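You operate a simulated robot arm through the tools that you are given. There is no shell and no other tool. Be economical: measure what you need, move in short steps, check, and stop when the job is done.

The job below is to be done with a simulated robot arm. You get a single attempt, and the scene is never put back.

## Task
Two faults at the panel: switch off the fan whose meter reads red, and reset the tripped air circuit.
Fine: to reset, switch it off, press its button once and switch it on again; leave the rest of the panel alone.

The check looks at the end state, three seconds after you hand in, the way a careful person would. Anything else that was tipped, shoved, dropped, spilled or broken makes it a failure.

## Robot
A 7-joint arm with a two-finger gripper, on a carriage that runs on a rail from [0.723, 0.004] to [-1.057, -0.006] (x, y) and turns from -207 to 125 degrees about z. Base frame: it is fixed where the carriage stands at the start and does not move with it; the origin is on the floor, on the carriage's upright axis, x ahead of it, y to its left, z up. Readings come in m, degrees, newtons and seconds.
With the tool pointing down near the work surface it reaches from about 0.36 to 0.78 m from the robot's upright axis, wherever it stands. Its first joint turns from -166.0 to 166.0 degrees. Places, roughly: dust fan switch [0.4, -0.6, 0.8]; left fan button [0.7, -0.6, 1]; left fan switch [0.7, -0.6, 0.8]; middle fan button [0.6, -0.6, 1]; middle fan switch [0.6, -0.6, 0.8]; panel air button [0.3, -0.6, 1]; panel air switch [0.3, -0.6, 0.8]; panel drain valve [-0.1, -1, 0.9]; right fan button [0.5, -0.6, 1]; right fan switch [0.5, -0.6, 0.8]; sockets switch [0.2, -0.6, 0.8]. Payload 2.45 kg.
The tool frame sits at the grasp point (the TCP): z along the fingers, y along the line on which they close. The tips reach 0.023 m beyond it. The gripper opens to 0.072 m. The gripper's body begins 0.04 m behind the TCP.
Orientation is that of the tool frame in the base frame, as [roll, pitch, yaw] about the fixed x, y, z axes, in that order (R = Rz(yaw) Ry(pitch) Rx(roll)). With the fingers straight down and closing along the base's y, the tool's x points along the base's -x, its y along +y and its z along -z.

## Interface
- The arm moves only by the tool drive_tool. Its arguments are lists of equal length, an entry for each row: "fingers": the closure, from 0 (fully open) to 1 (shut); "dp": the shift along the base's x, y, z in m, a list of three; "delta_rot": the turn, a rotation vector about the base's x, y, z in degrees, a list of three. In form: {"fingers": [fingers, ...], "dp": [[dx, dy, dz], ...], "delta_rot": [[wx, wy, wz], ...]}. A call has 1 to 8 rows; each row shifts and turns the commanded pose from where the row before left it. Rows are played at 5 a second. More than 0.05 m and 8.6 degrees between two rows, or a gripper value outside its range, and nothing of the call is played. Where a pose cannot be reached the arm comes as near as it can. A force on the tool above 50 N (or 10 N above the force at the start of the call, whichever is more), or a blocked arm, ends the call early, and 0.2 s more pass. Each finger travels about 0.072 m/s and halts on what it meets, pressing with about 44 N; the grip force reading is that of the motor and also rises with nothing between the fingers. The clock runs only during rows and for 0.2 s after the last one: add rows that do not move to give the fingers time. It gives the time, the measured TCP pose, the force on the tool (base axes), the opening and the grip force at its end, in the units of the frame above (readings bear some noise), with the torque about the TCP (base axes, N m) and any sound that the robot's microphone picked up, and new pictures: "pictures" is both (left out), scene, wrist or none.
- Cameras (640 x 400 px; columns grow to the right, rows downward): "scene" is now at [0.0021, 0.1265, 1.5479]; the picture's right is [-0.74, -0.67, 0.00], its down [-0.38, 0.42, -0.82] and it looks along [0.55, -0.61, -0.57] (base axes); focal length 270 px, centre (320, 200). "wrist" rides on the gripper at [0.078, 0.017, -0.066] in the tool frame; the picture's right is [-0.22, 0.98, 0.00], its down [-0.56, -0.12, -0.82] and it looks along [-0.80, -0.18, 0.57] (tool axes); focal length 234 px, centre (320, 200). There is no depth. A picture from a camera that has moved, and an enlarged one, comes with that camera's place and axes in the base frame and with its lens. The place of the scene camera against the robot may be out by one fixed shift of up to 0.018 m in any direction.
- move_column(by): slides the trunk up (or, below 0, down) by that many m; the arm and the scene camera ride with it, the base frame stays. It gives what a move gives, with no picture.
- roll_base(legs): drives the robot by 1 to 6 legs, each [ahead, left, turn to the left] in m, m and degrees, along the robot's own axes; the way and the turn of a leg run together, so that a leg with both is an arc; at most 1.5 m and 180 degrees a leg. The arm and the cameras ride along, it lands a little off, and it stops where it bumps. It keeps to its track: a leg is cut to what the track allows. It gives what a move gives, and a new picture of the scene camera.
- aim_head(pan, tilt): turns the head with the scene camera to pan (to the left, within 155 degrees either way) and tilt (down, from -29 to 69), counted from straight ahead of the robot. It gives what a move gives, and a new picture of the scene camera.
- zoom(camera, box): a new picture of the part [left, top, right, bottom] of that camera's present view, enlarged. No time passes.
- close_job(): hands the job in; it is judged then, once.

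Go step by step. Nothing tells you exact positions but the pictures and the camera data: compare them with the known pose of the tool, close in by small moves and look again before you grip or let go. The budget is 120 turns and 260 pictures, counting those below and the enlarged ones. Unless the task says otherwise, let go and move clear before handing in, and close with one line.

The tools are called as name(argument=value, ...) on one line, values as JSON. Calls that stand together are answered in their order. drive_tool: Moves the arm, as the interface text tells. Its arguments: {"type":"object","properties":{"fingers":{"type":"array","items":{"type":"number"}},"dp":{"type":"array","items":{"type":"array","items":{"type":"number"}}},"delta_rot":{"type":"array","items":{"type":"array","items":{"type":"number"}}},"pictures":{"type":"string","enum":["both","scene","wrist","none"]}},"required":["fingers","dp","delta_rot"]} The other tools are called the same way: move_column (by) slides the trunk up or down; roll_base (legs) drives the base; aim_head (pan, tilt) turns the head that bears the scene camera; zoom (camera, box) takes an enlarged picture of a part of a camera's view; close_job () hands the job in.

At the start:

```text
time: 0.0
ee_pos: [0.2062, -0.4009, 1.1837]
tcp_rot: [180.0, 0.1, 179.9]
ft_force: [0.0, -0.1, 1.1]
torque: [-0.01, 0.02, -0.03]
grip_width: 0.0718
gripper_force: 0.0
trunk travel left (down, up): [-0.525, 0.065]
robot x, y, heading: [-0.0, -0.0009, -0.1]
head pan, tilt: [-47.8, 34.8]
```

scene: 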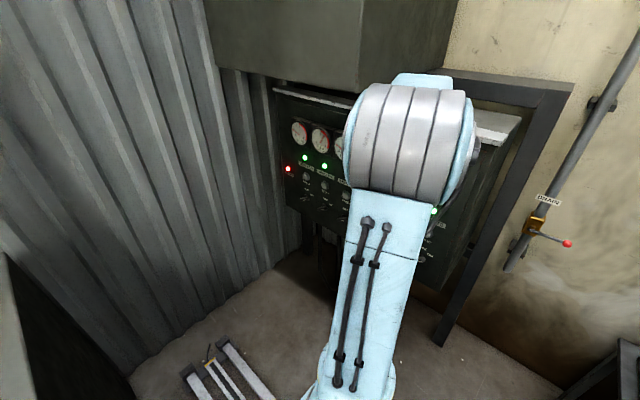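
wrist: 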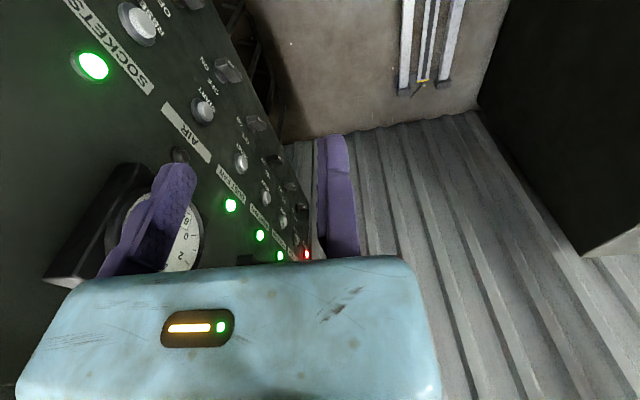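

The arm hides much of the panel, so I'll zoom in on both views first to read the labels and meters.

zoom(camera="scene", box=[260, 80, 480, 280])

zoom(camera="wrist", box=[60, 0, 340, 270])

```text
2.00 times, centred on (370, 180) of scene
camera zoom: at [0.0021, 0.1265, 1.5479], right [-0.74, -0.67, 0.0], down [-0.38, 0.42, -0.82], along [0.55, -0.61, -0.57], focal length 540 px, centre (220, 240)
```

zoom: 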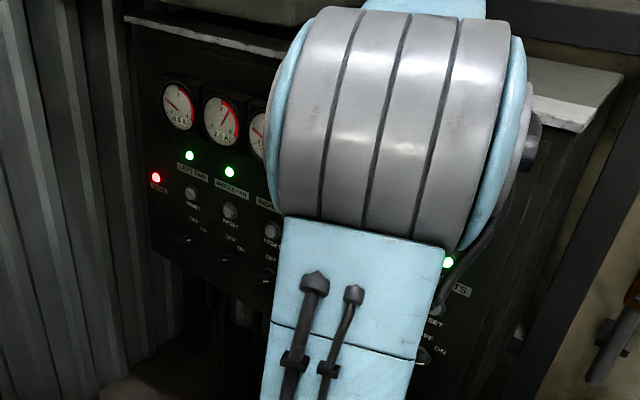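

```text
1.48 times, centred on (200, 135) of wrist
camera zoom: at [0.1282, -0.3826, 1.2485], right [0.22, 0.98, 0.0], down [0.56, -0.12, 0.82], along [0.8, -0.18, -0.57], focal length 347 px, centre (498, 296)
```

zoom: 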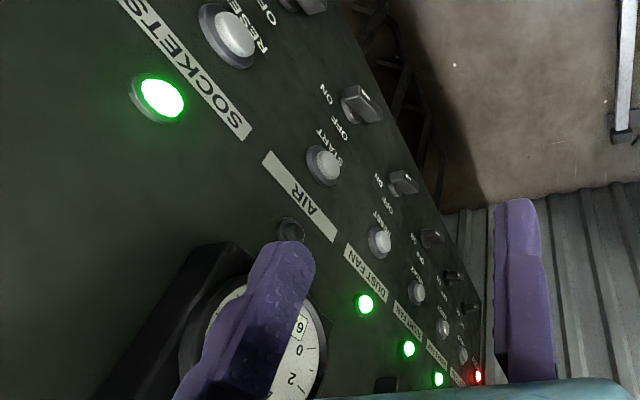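

The AIR lamp is dark, so that's the tripped circuit. The meters still need a frontal look, so I'll turn the carriage to face the panel, with the arm swinging away to the right.

roll_base(legs=[[0, 0, -45], [0, 0, -45]])

aim_head(pan=30, tilt=35)

```text
time: 4.5
ee_pos: [-0.4005, -0.2029, 1.1833]
tcp_rot: [180.0, 0.1, 89.6]
ft_force: [-0.5, 0.2, -0.4]
torque: [0.0, 0.0, 0.0]
grip_width: 0.072
gripper_force: 0.1
trunk travel left (down, up): [-0.525, 0.065]
robot x, y, heading: [-0.0027, 0.0021, -90.4]
head pan, tilt: [-47.8, 34.8]
camera scene: at [0.1222, 0.0073, 1.5479], right [-0.67, 0.75, 0.0], down [0.43, 0.38, -0.82], along [-0.61, -0.55, -0.57], focal length 270 px, centre (320, 200)
```

scene: 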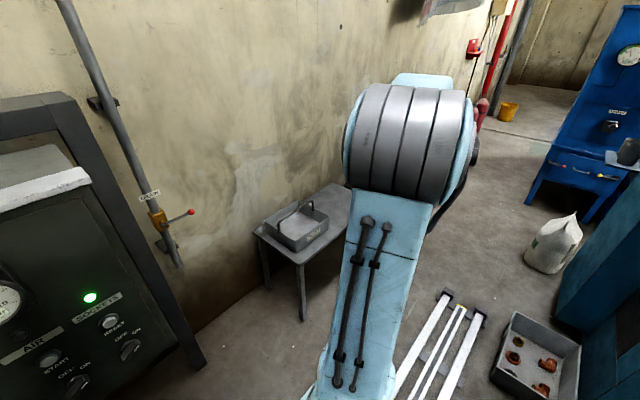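

```text
time: 6.0
ee_pos: [-0.4018, -0.2027, 1.1837]
tcp_rot: [180.0, 0.0, 89.6]
ft_force: [-1.1, 0.1, -0.1]
torque: [0.01, 0.03, -0.01]
grip_width: 0.0721
gripper_force: 0.0
trunk travel left (down, up): [-0.525, 0.065]
robot x, y, heading: [0.0012, 0.0002, -90.3]
head pan, tilt: [30.0, 35.0]
camera scene: at [0.2314, -0.0106, 1.5476], right [-0.87, -0.49, 0.0], down [-0.28, 0.5, -0.82], along [0.4, -0.71, -0.57], focal length 270 px, centre (320, 200)
```

scene: 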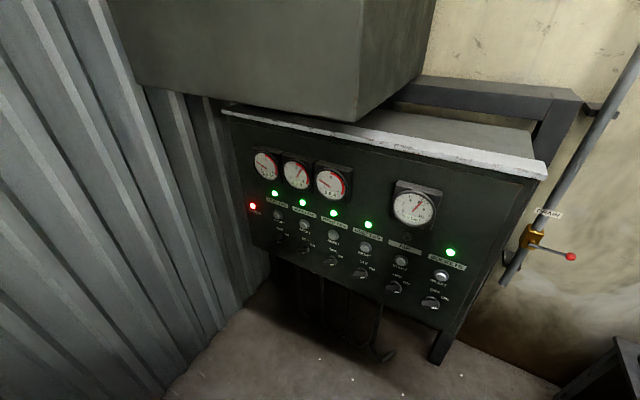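

A clear view now. I'll drive along the rail to stand in front of the panel, then zoom in.

roll_base(legs=[[0, 0.4, 0]])

aim_head(pan=0, tilt=40)

zoom(camera="scene", box=[160, 80, 480, 280])

```text
time: 8.6
ee_pos: [-0.0009, -0.2026, 1.1844]
tcp_rot: [179.9, 0.0, 89.8]
ft_force: [0.2, 0.3, 0.5]
torque: [-0.02, 0.02, 0.01]
grip_width: 0.0721
gripper_force: 0.0
trunk travel left (down, up): [-0.525, 0.065]
robot x, y, heading: [0.4003, 0.0046, -90.3]
head pan, tilt: [30.0, 35.0]
camera scene: at [0.6311, -0.0077, 1.5476], right [-0.87, -0.5, 0.0], down [-0.28, 0.5, -0.82], along [0.41, -0.71, -0.57], focal length 270 px, centre (320, 200)
```

scene: 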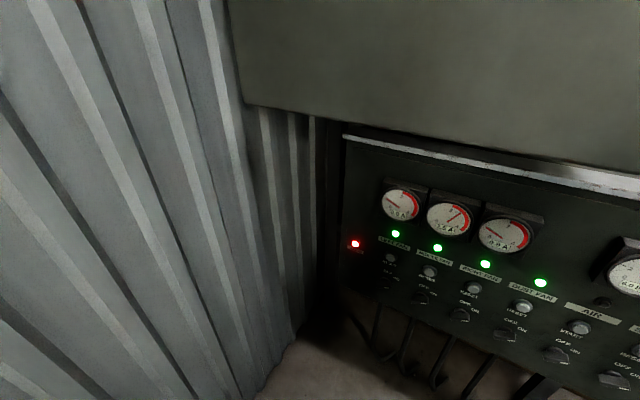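

```text
time: 9.5
ee_pos: [-0.0009, -0.202, 1.1846]
tcp_rot: [179.9, -0.1, 89.7]
ft_force: [0.1, 0.6, -0.4]
torque: [-0.02, -0.02, 0.0]
grip_width: 0.072
gripper_force: 0.0
trunk travel left (down, up): [-0.525, 0.065]
robot x, y, heading: [0.3992, 0.0026, -90.4]
head pan, tilt: [0.0, 40.0]
camera scene: at [0.587, -0.0163, 1.5401], right [-1.0, 0.0, 0.0], down [0.0, 0.64, -0.77], along [0.0, -0.77, -0.64], focal length 270 px, centre (320, 200)
```

scene: 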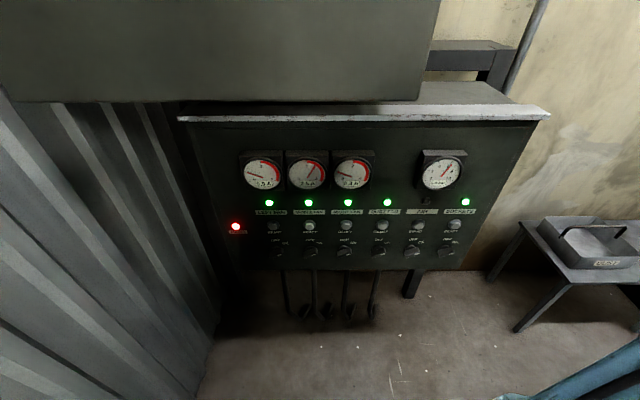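

```text
2.00 times, centred on (320, 180) of scene
camera zoom: at [0.587, -0.0163, 1.5401], right [-1.0, 0.0, 0.0], down [0.0, 0.64, -0.77], along [0.0, -0.77, -0.64], focal length 540 px, centre (320, 240)
```

zoom: 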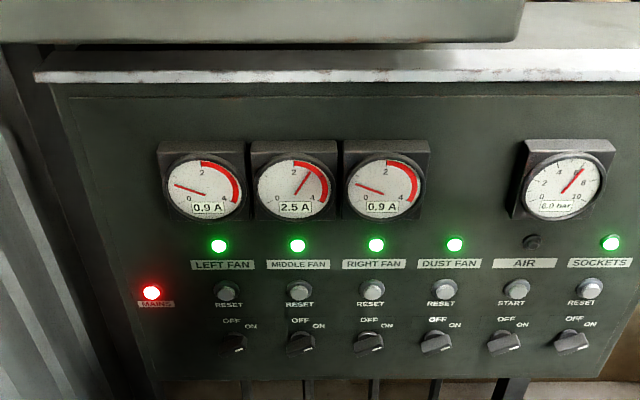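

The middle fan's meter (2.5 A) is in the red. The switches look like rotary knobs with OFF and ON marks, so I'll zoom in on them.

zoom(camera="scene", box=[290, 215, 370, 265])

zoom(camera="scene", box=[380, 215, 460, 265])

```text
8.00 times, centred on (330, 240) of scene
camera zoom: at [0.587, -0.0163, 1.5401], right [-1.0, 0.0, 0.0], down [0.0, 0.64, -0.77], along [0.0, -0.77, -0.64], focal length 2160 px, centre (240, -120)
```

zoom: 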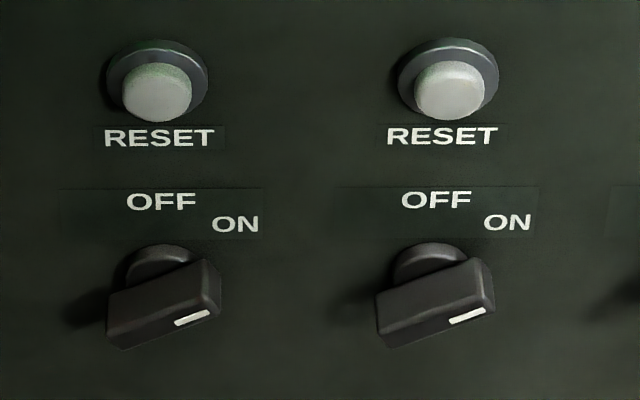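

```text
8.00 times, centred on (420, 240) of scene
camera zoom: at [0.587, -0.0163, 1.5401], right [-1.0, 0.0, 0.0], down [0.0, 0.64, -0.77], along [0.0, -0.77, -0.64], focal length 2160 px, centre (-480, -120)
```

zoom: 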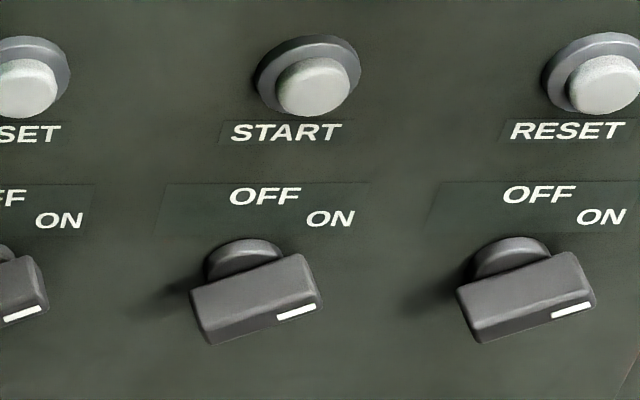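

Both targets have bar-type rotary knobs. The marker points at ON to the upper right, with OFF straight up. I'll do AIR first: the robot stands further left (x≈0.65) so the head sees the knob beside the arm, and the trunk comes down.

roll_base(legs=[[0, 0.25, 0]])

move_column(by=-0.2)

aim_head(pan=-35, tilt=35)

```text
time: 11.4
ee_pos: [0.2477, -0.2011, 1.1845]
tcp_rot: [180.0, 0.0, 89.7]
ft_force: [-0.1, 0.0, -0.5]
torque: [-0.03, -0.01, 0.02]
grip_width: 0.0716
gripper_force: 0.0
trunk travel left (down, up): [-0.525, 0.065]
robot x, y, heading: [0.6498, 0.01, -90.5]
head pan, tilt: [0.0, 40.0]
camera scene: at [0.8373, -0.0149, 1.54], right [-1.0, 0.0, 0.0], down [0.0, 0.64, -0.77], along [0.0, -0.77, -0.64], focal length 270 px, centre (320, 200)
```

scene: 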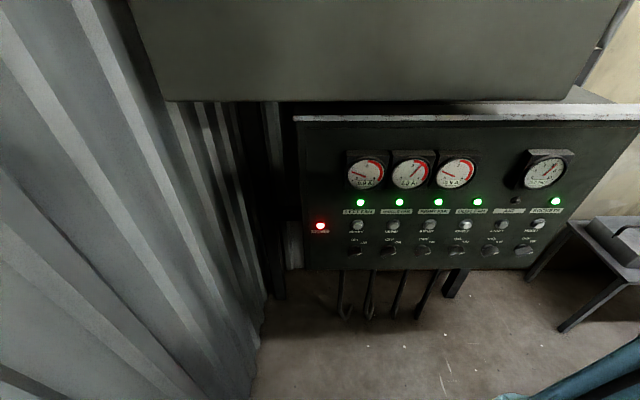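

```text
time: 13.6
ee_pos: [0.2489, -0.1999, 0.9838]
tcp_rot: [-179.9, 0.0, 89.6]
ft_force: [0.4, 1.1, 0.8]
torque: [0.0, 0.02, -0.03]
grip_width: 0.0719
gripper_force: 0.0
trunk travel left (down, up): [-0.325, 0.265]
robot x, y, heading: [0.6501, 0.005, -90.2]
head pan, tilt: [0.0, 40.0]
```

```text
time: 14.6
ee_pos: [0.2483, -0.2003, 0.9831]
tcp_rot: [180.0, 0.0, 89.7]
ft_force: [0.5, 0.7, 0.0]
torque: [0.0, 0.01, 0.0]
grip_width: 0.0723
gripper_force: 0.0
trunk travel left (down, up): [-0.325, 0.265]
robot x, y, heading: [0.6492, 0.0011, -90.4]
head pan, tilt: [-35.0, 35.0]
camera scene: at [0.7868, -0.0019, 1.3476], right [-0.82, 0.58, 0.0], down [0.33, 0.47, -0.82], along [-0.47, -0.67, -0.57], focal length 270 px, centre (320, 200)
```

scene: 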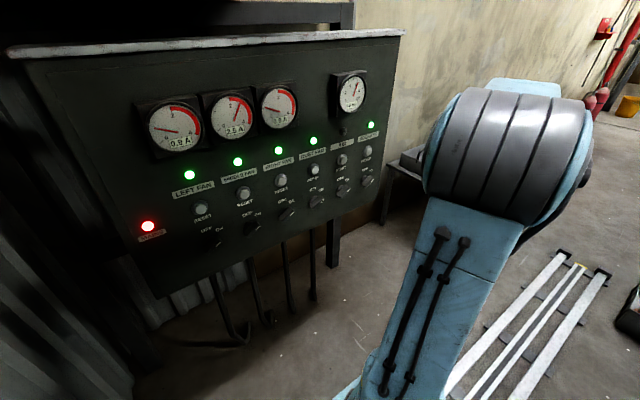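

The knob plane should be near y≈-0.6, with the AIR knob at about (0.29, -0.6, 0.85). Next I'll tilt the tool to point at the panel (−y) while staying well short of it.

drive_tool(fingers=[0, 0, 0, 0, 0, 0, 0, 0], dp=[[0.004, -0.022, -0.005], [0.004, -0.022, -0.005], [0.004, -0.022, -0.005], [0.004, -0.022, -0.005], [0.004, -0.022, -0.005], [0.004, -0.022, -0.005], [0.004, -0.022, -0.005], [0.004, -0.022, -0.005]], delta_rot=[[-8.2, 0, 0], [-8.2, 0, 0], [-8.2, 0, 0], [-8.2, 0, 0], [-8.2, 0, 0], [-8.2, 0, 0], [-8.2, 0, 0], [-8.2, 0, 0]], pictures="both")

```text
time: 16.4
ee_pos: [0.2799, -0.3764, 0.943]
tcp_rot: [179.5, 65.7, 89.5]
ft_force: [0.0, 0.4, 0.1]
torque: [-0.01, 0.0, -0.01]
grip_width: 0.072
gripper_force: 0.1
trunk travel left (down, up): [-0.325, 0.265]
robot x, y, heading: [0.6481, 0.0057, -90.1]
head pan, tilt: [-35.0, 35.0]
camera scene: at [0.7868, -0.0015, 1.3476], right [-0.82, 0.58, 0.0], down [0.33, 0.47, -0.82], along [-0.47, -0.67, -0.57], focal length 270 px, centre (320, 200)
camera wrist: at [0.2979, -0.2847, 0.8989], right [0.98, -0.09, 0.2], down [-0.13, 0.52, 0.85], along [-0.18, -0.85, 0.49], focal length 234 px, centre (320, 200)
```

scene: 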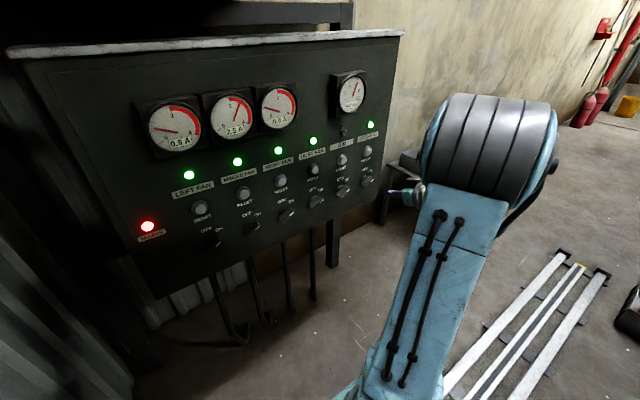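
wrist: 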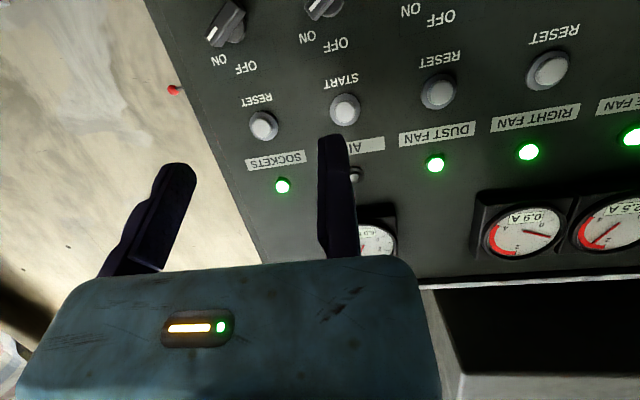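

The views agree: the START button is at about (0.29, -0.6, 0.953) and the AIR knob at (0.285, -0.59, 0.85). I'll finish the tilt, come level with the knob, and begin rolling the gripper to match the bar.

drive_tool(fingers=[0, 0, 0, 0, 0, 0, 0, 0], dp=[[0, -0.01, -0.02], [0, -0.01, -0.02], [0, -0.01, -0.02], [0, -0.01, -0.02], [0, -0.01, -0.013], [0, 0, 0], [0, 0, 0], [0, 0, 0]], delta_rot=[[-8.1, 0, 0], [-8.1, 0, 0], [-8.1, 0, 0], [0, -8.5, 0], [0, -8.5, 0], [0, -8.5, 0], [0, -8.5, 0], [0, -8.5, 0]], pictures="both")

```text
time: 18.2
ee_pos: [0.2677, -0.3877, 0.9164]
tcp_rot: [95.9, 46.8, 8.0]
ft_force: [0.9, -0.4, 0.7]
torque: [-0.01, 0.0, 0.0]
grip_width: 0.0722
gripper_force: 0.0
out of reach, approached as far as the arm can: row 2, 3
trunk travel left (down, up): [-0.325, 0.265]
robot x, y, heading: [0.6499, 0.0038, -90.1]
head pan, tilt: [-35.0, 35.0]
camera scene: at [0.7867, -0.0018, 1.3476], right [-0.82, 0.58, 0.0], down [0.33, 0.47, -0.82], along [-0.47, -0.67, -0.57], focal length 270 px, centre (320, 200)
camera wrist: at [0.3286, -0.3153, 0.8741], right [0.57, -0.02, 0.82], down [-0.52, 0.76, 0.38], along [-0.64, -0.65, 0.42], focal length 234 px, centre (320, 200)
```

scene: 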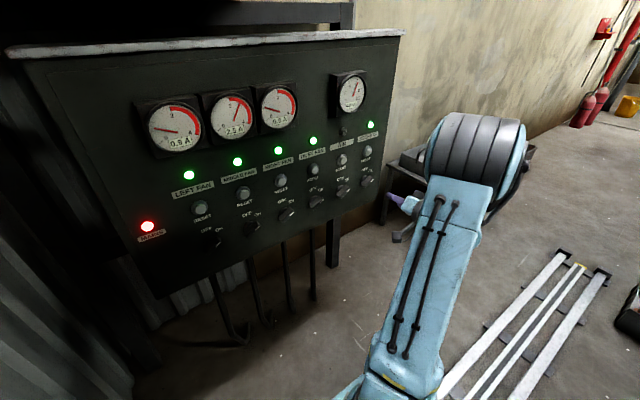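
wrist: 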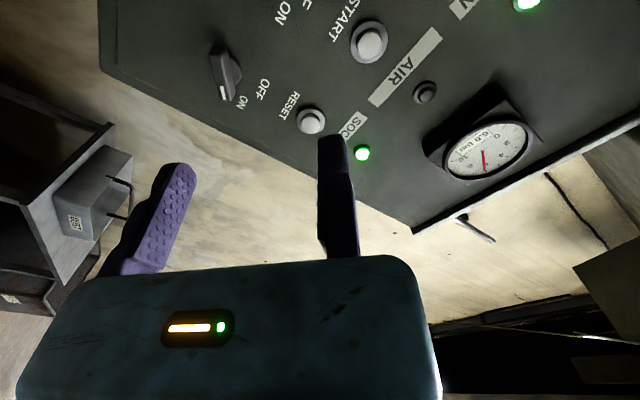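

The arm lags at a reach limit. Lowering the trunk 0.1 m should give a more comfortable posture; then I'll re-correct position and roll.

move_column(by=-0.1)

drive_tool(fingers=[0, 0, 0, 0], dp=[[0.005, -0.015, 0.01], [0.005, -0.015, 0.01], [0.005, -0.015, 0.01], [0, 0, 0]], delta_rot=[[0, -8.5, 0], [0, -8.5, 0], [0, 0, 0], [0, 0, 0]], pictures="both")

```text
time: 19.5
ee_pos: [0.2674, -0.3887, 0.8157]
tcp_rot: [96.0, 47.1, 8.0]
ft_force: [-0.5, 1.1, 0.6]
torque: [0.0, 0.04, 0.02]
grip_width: 0.0721
gripper_force: 0.1
trunk travel left (down, up): [-0.225, 0.365]
robot x, y, heading: [0.651, 0.0012, -90.1]
head pan, tilt: [-35.0, 35.0]
```

```text
time: 20.5
ee_pos: [0.2826, -0.4336, 0.8455]
tcp_rot: [93.3, 30.1, 6.3]
ft_force: [0.0, 0.4, -0.2]
torque: [0.0, -0.03, -0.02]
grip_width: 0.072
gripper_force: 0.0
trunk travel left (down, up): [-0.225, 0.365]
robot x, y, heading: [0.6522, 0.0018, -90.2]
head pan, tilt: [-35.0, 35.0]
camera scene: at [0.7867, -0.0018, 1.2476], right [-0.82, 0.58, 0.0], down [0.33, 0.47, -0.82], along [-0.47, -0.67, -0.57], focal length 270 px, centre (320, 200)
camera wrist: at [0.3525, -0.3607, 0.8235], right [0.3, -0.02, 0.95], down [-0.61, 0.76, 0.21], along [-0.73, -0.65, 0.22], focal length 234 px, centre (320, 200)
```

scene: 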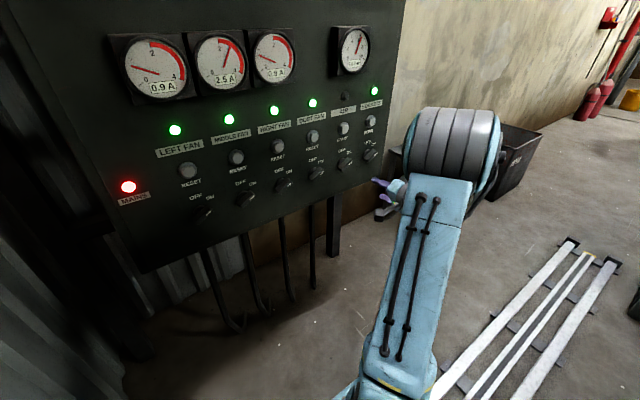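
wrist: 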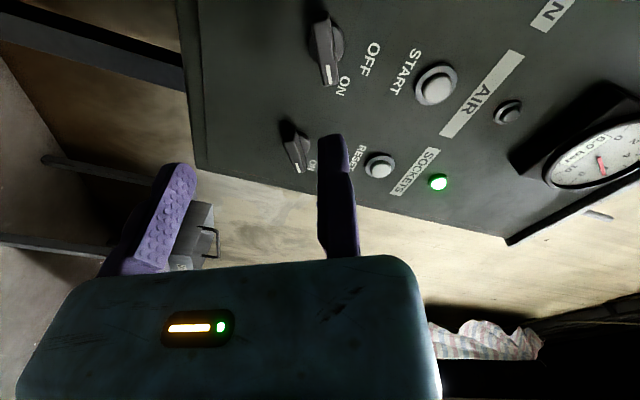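

The gripper roll is about 60°, with a residual tilt of about 5° to remove. Zooming in on the AIR knob to get its centre, angle and depth.

zoom(camera="wrist", box=[260, 0, 420, 100])

zoom(camera="scene", box=[300, 100, 460, 220])

```text
4.00 times, centred on (340, 50) of wrist
camera zoom: at [0.3525, -0.3607, 0.8235], right [0.3, -0.02, 0.95], down [-0.61, 0.76, 0.21], along [-0.73, -0.65, 0.22], focal length 937 px, centre (240, 800)
```

zoom: 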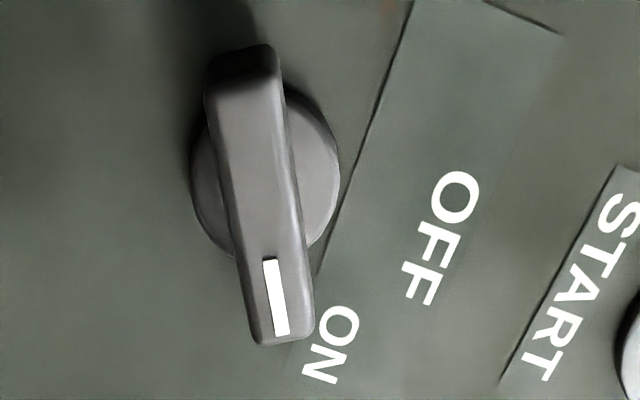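

```text
3.33 times, centred on (380, 160) of scene
camera zoom: at [0.7867, -0.0018, 1.2476], right [-0.82, 0.58, 0.0], down [0.33, 0.47, -0.82], along [-0.47, -0.67, -0.57], focal length 900 px, centre (120, 333)
```

zoom: 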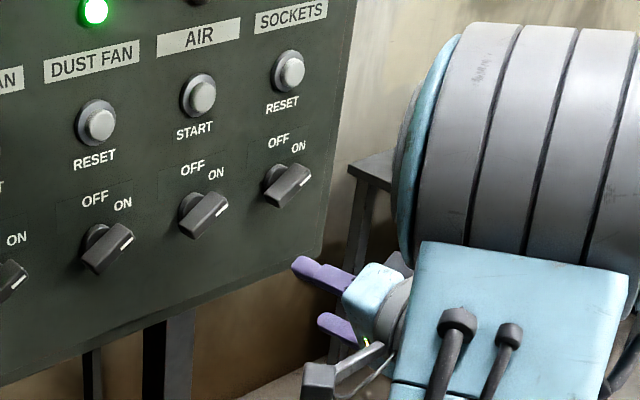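

The AIR knob's axis is at about (0.2895, 0.8445), with the bar front at y≈-0.573 and the bar angle about 60–63°. I'll fix the tilt and advance to y≈-0.53 first.

drive_tool(fingers=[0.2, 0.2, 0.2, 0.2], dp=[[0.004, -0.03, -0.001], [0.003, -0.03, 0], [0, -0.03, 0], [0, -0.005, 0]], delta_rot=[[-1.5, -1, -2.3], [-1.4, -1, -2.3], [0, 0, 0], [0, 0, 0]], pictures="both")

zoom(camera="wrist", box=[80, 0, 400, 200])

zoom(camera="scene", box=[300, 100, 460, 220])

```text
time: 21.5
ee_pos: [0.2903, -0.5278, 0.8435]
tcp_rot: [89.8, 28.4, 0.1]
ft_force: [-0.1, -0.8, 0.0]
torque: [0.02, 0.02, 0.0]
grip_width: 0.0578
gripper_force: 0.0
trunk travel left (down, up): [-0.225, 0.365]
robot x, y, heading: [0.6512, 0.0052, -90.3]
head pan, tilt: [-35.0, 35.0]
camera scene: at [0.7867, -0.0018, 1.2476], right [-0.82, 0.58, 0.0], down [0.33, 0.47, -0.82], along [-0.47, -0.67, -0.57], focal length 270 px, centre (320, 200)
camera wrist: at [0.3659, -0.4627, 0.8219], right [0.27, 0.0, 0.96], down [-0.55, 0.82, 0.15], along [-0.79, -0.57, 0.22], focal length 234 px, centre (320, 200)
```

scene: 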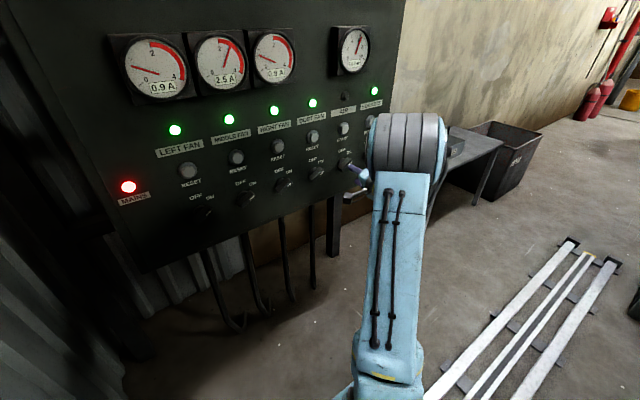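
wrist: 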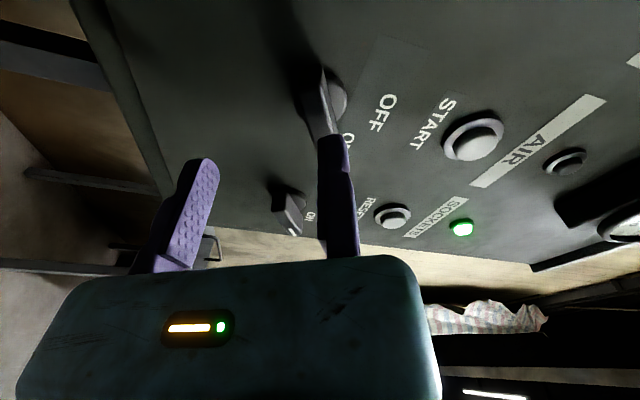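

```text
2.00 times, centred on (240, 100) of wrist
camera zoom: at [0.3659, -0.4627, 0.8219], right [0.27, 0.0, 0.96], down [-0.55, 0.82, 0.15], along [-0.79, -0.57, 0.22], focal length 468 px, centre (480, 400)
```

zoom: 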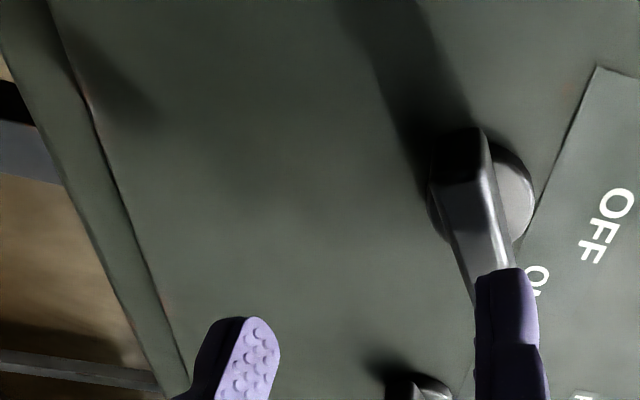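

```text
3.33 times, centred on (380, 160) of scene
camera zoom: at [0.7867, -0.0018, 1.2476], right [-0.82, 0.58, 0.0], down [0.33, 0.47, -0.82], along [-0.47, -0.67, -0.57], focal length 900 px, centre (120, 333)
```

zoom: 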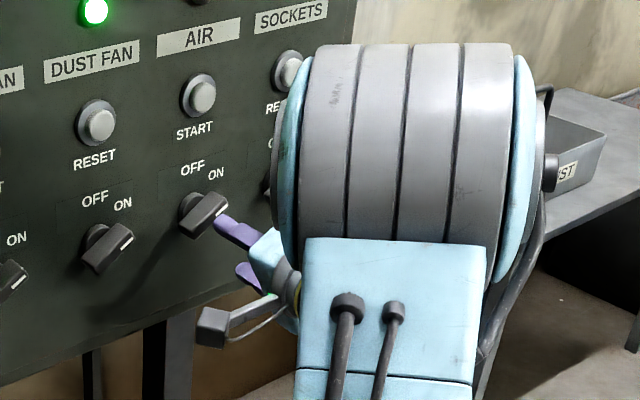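

The tool axis projects right onto the bar's centre. Advancing to get the fingertips around the bar.

drive_tool(fingers=[0.2, 0.2, 0.2], dp=[[-0.001, -0.016, 0.001], [0, -0.016, 0], [0, 0, 0]], delta_rot=[[0, 0, 0], [0, 0, 0], [0, 0, 0]], pictures="both")

zoom(camera="wrist", box=[160, 80, 400, 230])

zoom(camera="scene", box=[320, 130, 400, 190])

```text
time: 22.0
ee_pos: [0.2892, -0.5405, 0.8451]
tcp_rot: [90.3, 28.2, 0.1]
ft_force: [16.2, 34.8, 7.3]
torque: [-0.18, -0.01, 0.71]
grip_width: 0.0575
gripper_force: 0.1
trunk travel left (down, up): [-0.225, 0.365]
robot x, y, heading: [0.6507, 0.0058, -90.4]
head pan, tilt: [-35.0, 35.0]
stopped in row 2: the force on the tool passed its limit at 80 N (the readings are from after the stop); the commanded pose is now the measured one
camera scene: at [0.7885, 0.0008, 1.2477], right [-0.82, 0.58, 0.0], down [0.33, 0.47, -0.82], along [-0.47, -0.67, -0.57], focal length 270 px, centre (320, 200)
camera wrist: at [0.3653, -0.475, 0.8229], right [0.27, 0.0, 0.96], down [-0.55, 0.82, 0.16], along [-0.79, -0.57, 0.22], focal length 234 px, centre (320, 200)
```

scene: 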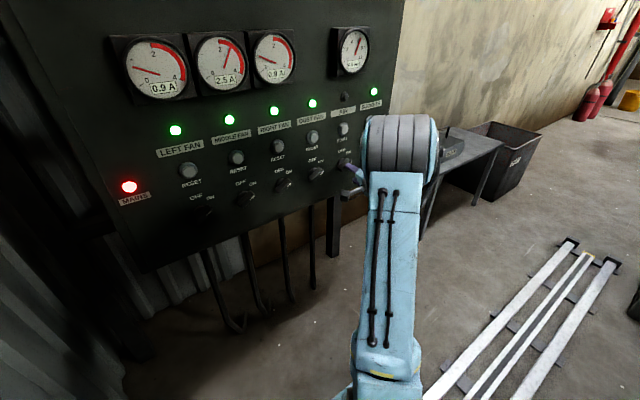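
wrist: 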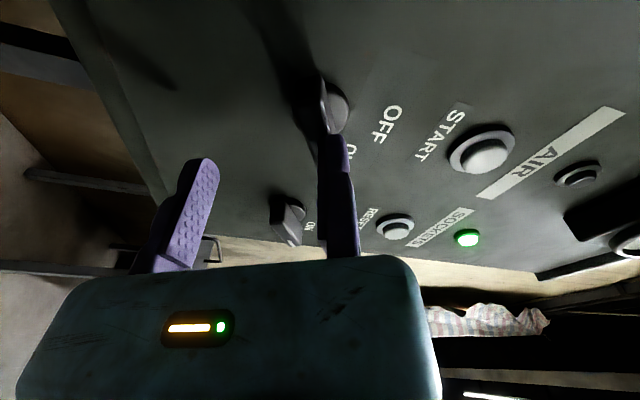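

```text
2.67 times, centred on (280, 155) of wrist
camera zoom: at [0.3653, -0.475, 0.8229], right [0.27, 0.0, 0.96], down [-0.55, 0.82, 0.16], along [-0.79, -0.57, 0.22], focal length 624 px, centre (427, 320)
```

zoom: 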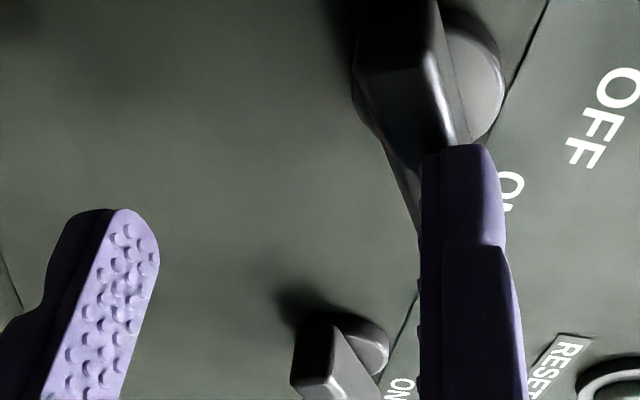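

```text
6.67 times, centred on (360, 160) of scene
camera zoom: at [0.7885, 0.0008, 1.2477], right [-0.82, 0.58, 0.0], down [0.33, 0.47, -0.82], along [-0.47, -0.67, -0.57], focal length 1800 px, centre (53, 467)
```

zoom: 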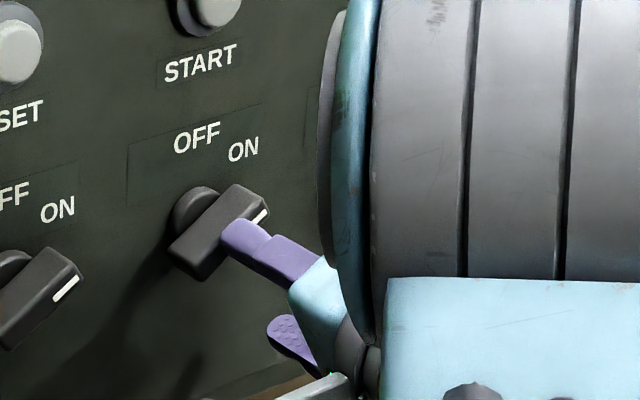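

The contact reveals the gripper is asymmetric: the upper finger is a fixed jaw sitting right at the TCP, and only the lower one moves. I'll back off, shift the TCP along the closing axis so the fixed jaw clears the bar, and look again.

drive_tool(fingers=[0.2, 0.2, 0.2, 0.2], dp=[[0, 0.02, 0], [0.006, 0, 0.009], [0, 0, 0], [0, -0.007, 0]], delta_rot=[[0, 0, 0], [0, 0, 0], [0, 0, 0], [0, 0, 0]], pictures="both")

zoom(camera="wrist", box=[160, 0, 400, 230])

zoom(camera="scene", box=[320, 130, 400, 190])

```text
time: 23.0
ee_pos: [0.2951, -0.5316, 0.8512]
tcp_rot: [90.5, 28.2, 0.2]
ft_force: [0.8, 0.4, 0.3]
torque: [0.02, -0.02, 0.0]
grip_width: 0.0573
gripper_force: 0.1
trunk travel left (down, up): [-0.225, 0.365]
robot x, y, heading: [0.6503, 0.0024, -90.5]
head pan, tilt: [-35.0, 35.0]
camera scene: at [0.7869, -0.0018, 1.2476], right [-0.82, 0.58, 0.0], down [0.33, 0.47, -0.82], along [-0.47, -0.67, -0.57], focal length 270 px, centre (320, 200)
camera wrist: at [0.3709, -0.4654, 0.8294], right [0.27, -0.01, 0.96], down [-0.55, 0.82, 0.16], along [-0.79, -0.58, 0.22], focal length 234 px, centre (320, 200)
```

scene: 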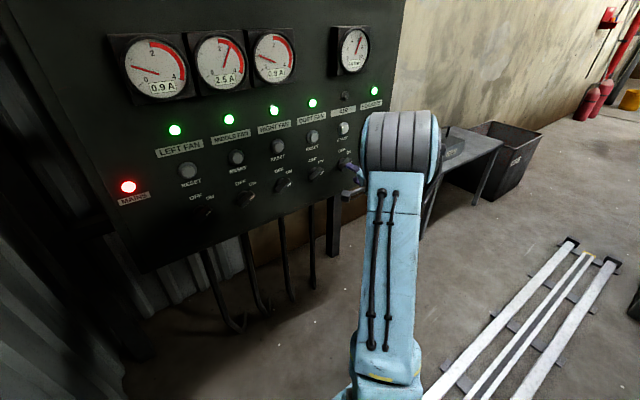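
wrist: 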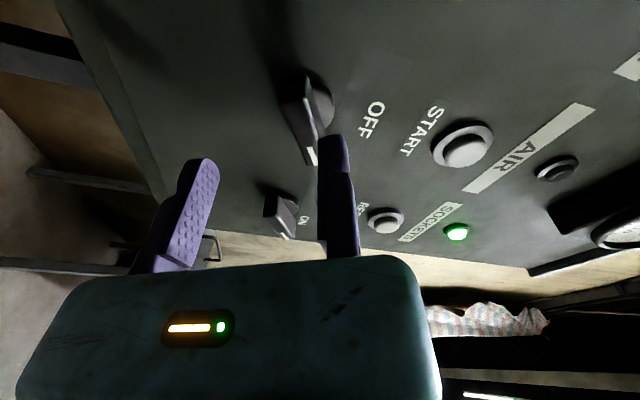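

```text
1.74 times, centred on (280, 115) of wrist
camera zoom: at [0.3709, -0.4654, 0.8294], right [0.27, -0.01, 0.96], down [-0.55, 0.82, 0.16], along [-0.79, -0.58, 0.22], focal length 407 px, centre (390, 348)
```

zoom: 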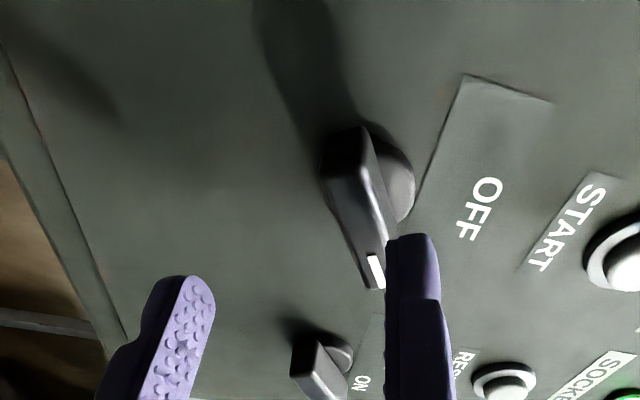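

```text
6.67 times, centred on (360, 160) of scene
camera zoom: at [0.7869, -0.0018, 1.2476], right [-0.82, 0.58, 0.0], down [0.33, 0.47, -0.82], along [-0.47, -0.67, -0.57], focal length 1800 px, centre (53, 467)
```

zoom: 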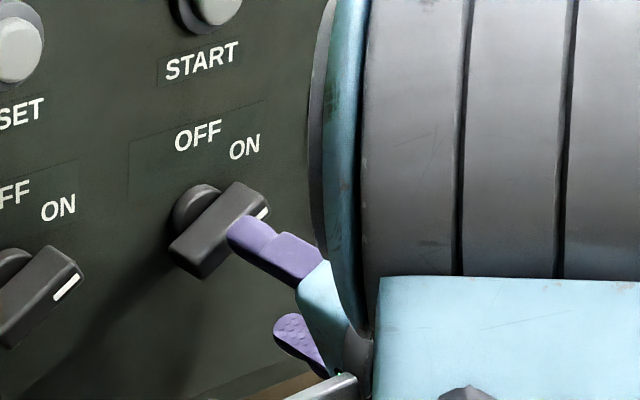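

Only about 1 mm of clearance beside the bar, so I'll shift 4 mm more along the closing axis and then advance in small steps.

drive_tool(fingers=[0.2, 0.2, 0.2, 0.2, 0.2], dp=[[0.002, 0, 0.0037], [0, -0.008, 0], [0, -0.008, 0], [0, -0.008, 0], [0, 0, 0]], delta_rot=[[0, 0, 0], [0, 0, 0], [0, 0, 0], [0, 0, 0], [0, 0, 0]], pictures="none")

zoom(camera="wrist", box=[160, 80, 400, 230])

zoom(camera="scene", box=[320, 130, 400, 190])

```text
time: 24.2
ee_pos: [0.2948, -0.5534, 0.8546]
tcp_rot: [90.5, 28.1, 0.2]
ft_force: [-1.0, 0.0, -0.7]
torque: [-0.01, -0.02, 0.0]
grip_width: 0.0575
gripper_force: 0.0
trunk travel left (down, up): [-0.225, 0.365]
robot x, y, heading: [0.6496, 0.0009, -90.4]
head pan, tilt: [-35.0, 35.0]
```

```text
2.67 times, centred on (280, 155) of wrist
camera zoom: at [0.3724, -0.4891, 0.8329], right [0.27, -0.01, 0.96], down [-0.55, 0.82, 0.16], along [-0.79, -0.58, 0.22], focal length 624 px, centre (427, 320)
```

zoom: 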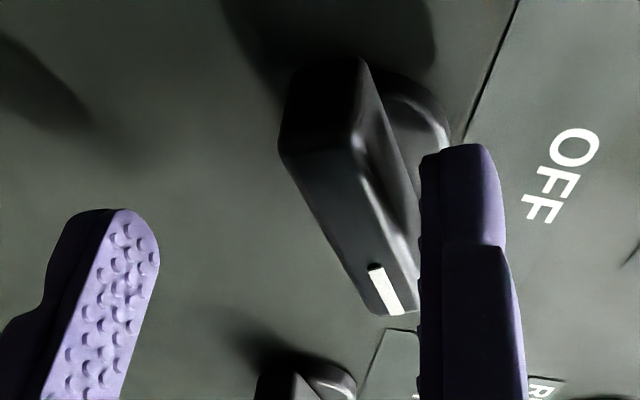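

```text
6.67 times, centred on (360, 160) of scene
camera zoom: at [0.7869, -0.0019, 1.2476], right [-0.82, 0.58, 0.0], down [0.33, 0.47, -0.82], along [-0.47, -0.67, -0.57], focal length 1800 px, centre (53, 467)
```

zoom: 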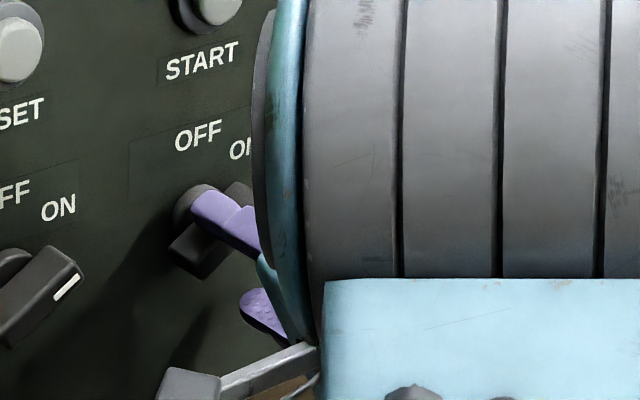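

The fixed jaw now lies alongside the bar. I'll go in 4 mm more and close the moving jaw to about 17 mm.

drive_tool(fingers=[0.2, 0.4, 0.6, 0.76, 0.76], dp=[[0, -0.004, 0], [0, 0, 0], [0, 0, 0], [0, 0, 0], [0, 0, 0]], delta_rot=[[0, 0, 0], [0, 0, 0], [0, 0, 0], [0, 0, 0], [0, 0, 0]], pictures="none")

zoom(camera="wrist", box=[200, 60, 400, 185])

```text
time: 25.4
ee_pos: [0.295, -0.559, 0.8549]
tcp_rot: [90.4, 28.1, 0.3]
ft_force: [0.0, -0.9, -0.8]
torque: [-0.02, 0.02, 0.0]
grip_width: 0.019
gripper_force: 1.6
trunk travel left (down, up): [-0.225, 0.365]
robot x, y, heading: [0.651, 0.008, -90.2]
head pan, tilt: [-35.0, 35.0]
```

```text
3.20 times, centred on (300, 122) of wrist
camera zoom: at [0.3723, -0.4932, 0.8329], right [0.27, -0.01, 0.96], down [-0.55, 0.82, 0.16], along [-0.79, -0.58, 0.22], focal length 749 px, centre (384, 448)
```

zoom: 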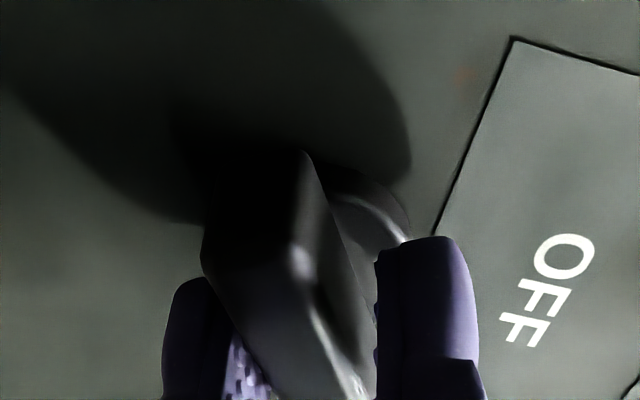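

drive_tool(fingers=[0.85, 0.85, 0.85], dp=[[0, 0, 0], [0, 0, 0], [0, 0, 0]], delta_rot=[[0, 0, 0], [0, 0, 0], [0, 0, 0]], pictures="none")

zoom(camera="wrist", box=[200, 60, 400, 185])

```text
time: 26.2
ee_pos: [0.2953, -0.5592, 0.8537]
tcp_rot: [90.5, 28.1, 0.3]
ft_force: [-1.1, 0.5, -5.4]
torque: [0.07, 0.02, 0.02]
grip_width: 0.0186
gripper_force: 6.1
trunk travel left (down, up): [-0.225, 0.365]
robot x, y, heading: [0.6519, 0.0045, -90.3]
head pan, tilt: [-35.0, 35.0]
```

```text
3.20 times, centred on (300, 122) of wrist
camera zoom: at [0.3721, -0.4932, 0.8327], right [0.27, -0.01, 0.96], down [-0.55, 0.82, 0.16], along [-0.79, -0.58, 0.22], focal length 749 px, centre (384, 448)
```

zoom: 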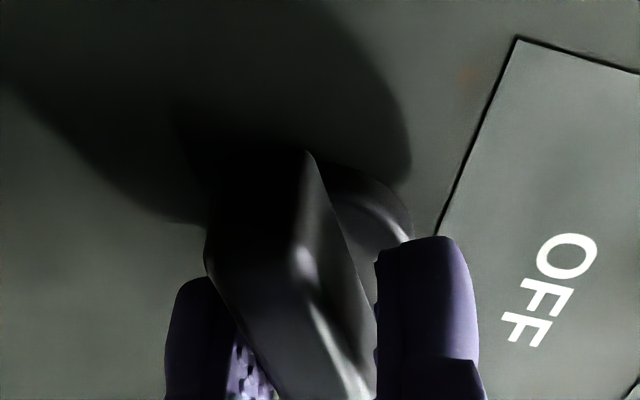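

The bar is held at about 18 mm. Next I turn it +60° about the knob axis (counter-clockwise as seen from the front), with the TCP following the small arc.

drive_tool(fingers=[0.85, 0.85, 0.85, 0.85, 0.85, 0.85, 0.85, 0.85], dp=[[0.0012, 0, -0.0008], [0.0012, 0, -0.0009], [0.0009, 0, -0.0012], [0.0008, 0, -0.0012], [0.0006, 0, -0.0014], [0.0004, 0, -0.0014], [0.0002, 0, -0.0015], [0, 0, 0]], delta_rot=[[0, 8.5, 0], [0, 8.5, 0], [0, 8.5, 0], [0, 8.5, 0], [0, 8.5, 0], [0, 8.5, 0], [0, 8.5, 0], [0, 0, 0]], pictures="both")

zoom(camera="wrist", box=[200, 60, 400, 185])

zoom(camera="scene", box=[320, 90, 400, 190])

```text
time: 28.0
ee_pos: [0.3011, -0.5586, 0.8465]
tcp_rot: [95.3, 87.7, 4.9]
ft_force: [-6.7, -2.1, -0.8]
torque: [-0.01, 0.0, 0.02]
grip_width: 0.0185
gripper_force: 5.7
trunk travel left (down, up): [-0.225, 0.365]
robot x, y, heading: [0.653, 0.005, -90.3]
head pan, tilt: [-35.0, 35.0]
camera scene: at [0.7865, -0.0021, 1.2477], right [-0.82, 0.58, 0.0], down [0.33, 0.47, -0.82], along [-0.47, -0.67, -0.57], focal length 270 px, centre (320, 200)
camera wrist: at [0.3214, -0.4929, 0.7691], right [0.97, -0.01, 0.26], down [-0.14, 0.82, 0.56], along [-0.21, -0.58, 0.79], focal length 234 px, centre (320, 200)
```

scene: 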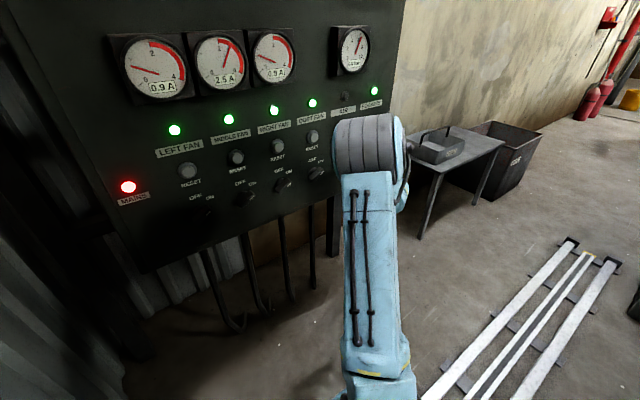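
wrist: 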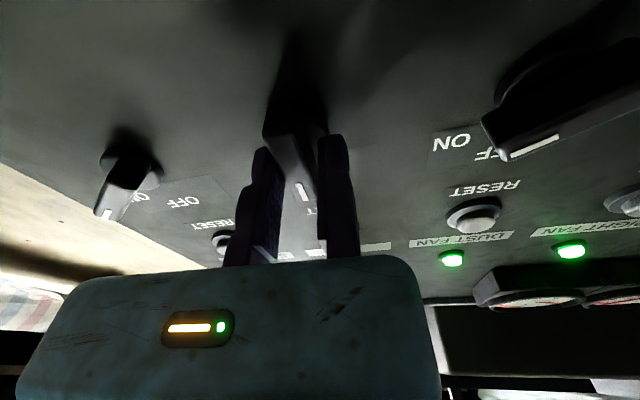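

```text
3.20 times, centred on (300, 122) of wrist
camera zoom: at [0.3214, -0.4929, 0.7691], right [0.97, -0.01, 0.26], down [-0.14, 0.82, 0.56], along [-0.21, -0.58, 0.79], focal length 749 px, centre (384, 448)
```

zoom: 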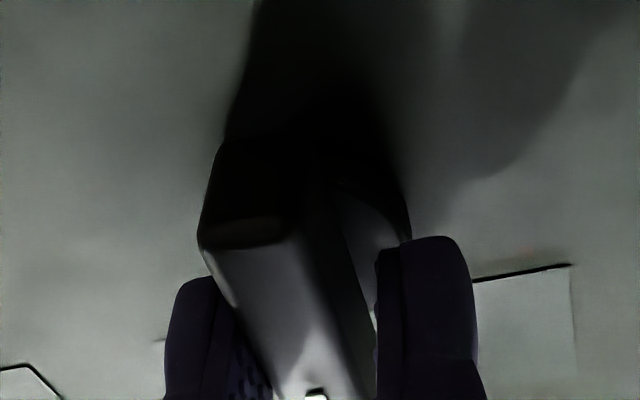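

```text
4.00 times, centred on (360, 140) of scene
camera zoom: at [0.7865, -0.0021, 1.2477], right [-0.82, 0.58, 0.0], down [0.33, 0.47, -0.82], along [-0.47, -0.67, -0.57], focal length 1080 px, centre (160, 440)
```

zoom: 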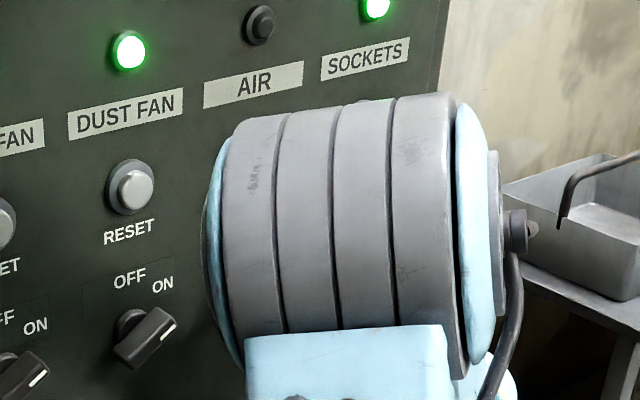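

The knob followed the gripper to almost upright. I'll turn a few degrees more to feel for the OFF stop.

drive_tool(fingers=[0.85, 0.85], dp=[[0, 0, -0.0009], [0, 0, 0]], delta_rot=[[0, 5, 0], [0, 0, 0]], pictures="wrist")

```text
time: 28.6
ee_pos: [0.3006, -0.5582, 0.8446]
tcp_rot: [-94.8, 87.3, 174.9]
ft_force: [-7.3, 0.4, -1.0]
torque: [0.01, -0.05, -0.05]
grip_width: 0.0191
gripper_force: 6.4
trunk travel left (down, up): [-0.225, 0.365]
robot x, y, heading: [0.6535, 0.0026, -90.6]
head pan, tilt: [-35.0, 35.0]
camera wrist: at [0.3147, -0.4928, 0.7664], right [0.99, -0.01, 0.17], down [-0.09, 0.82, 0.57], along [-0.14, -0.58, 0.8], focal length 234 px, centre (320, 200)
```

wrist: 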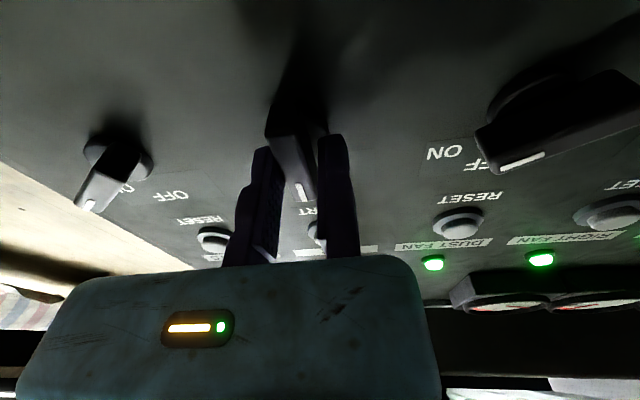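

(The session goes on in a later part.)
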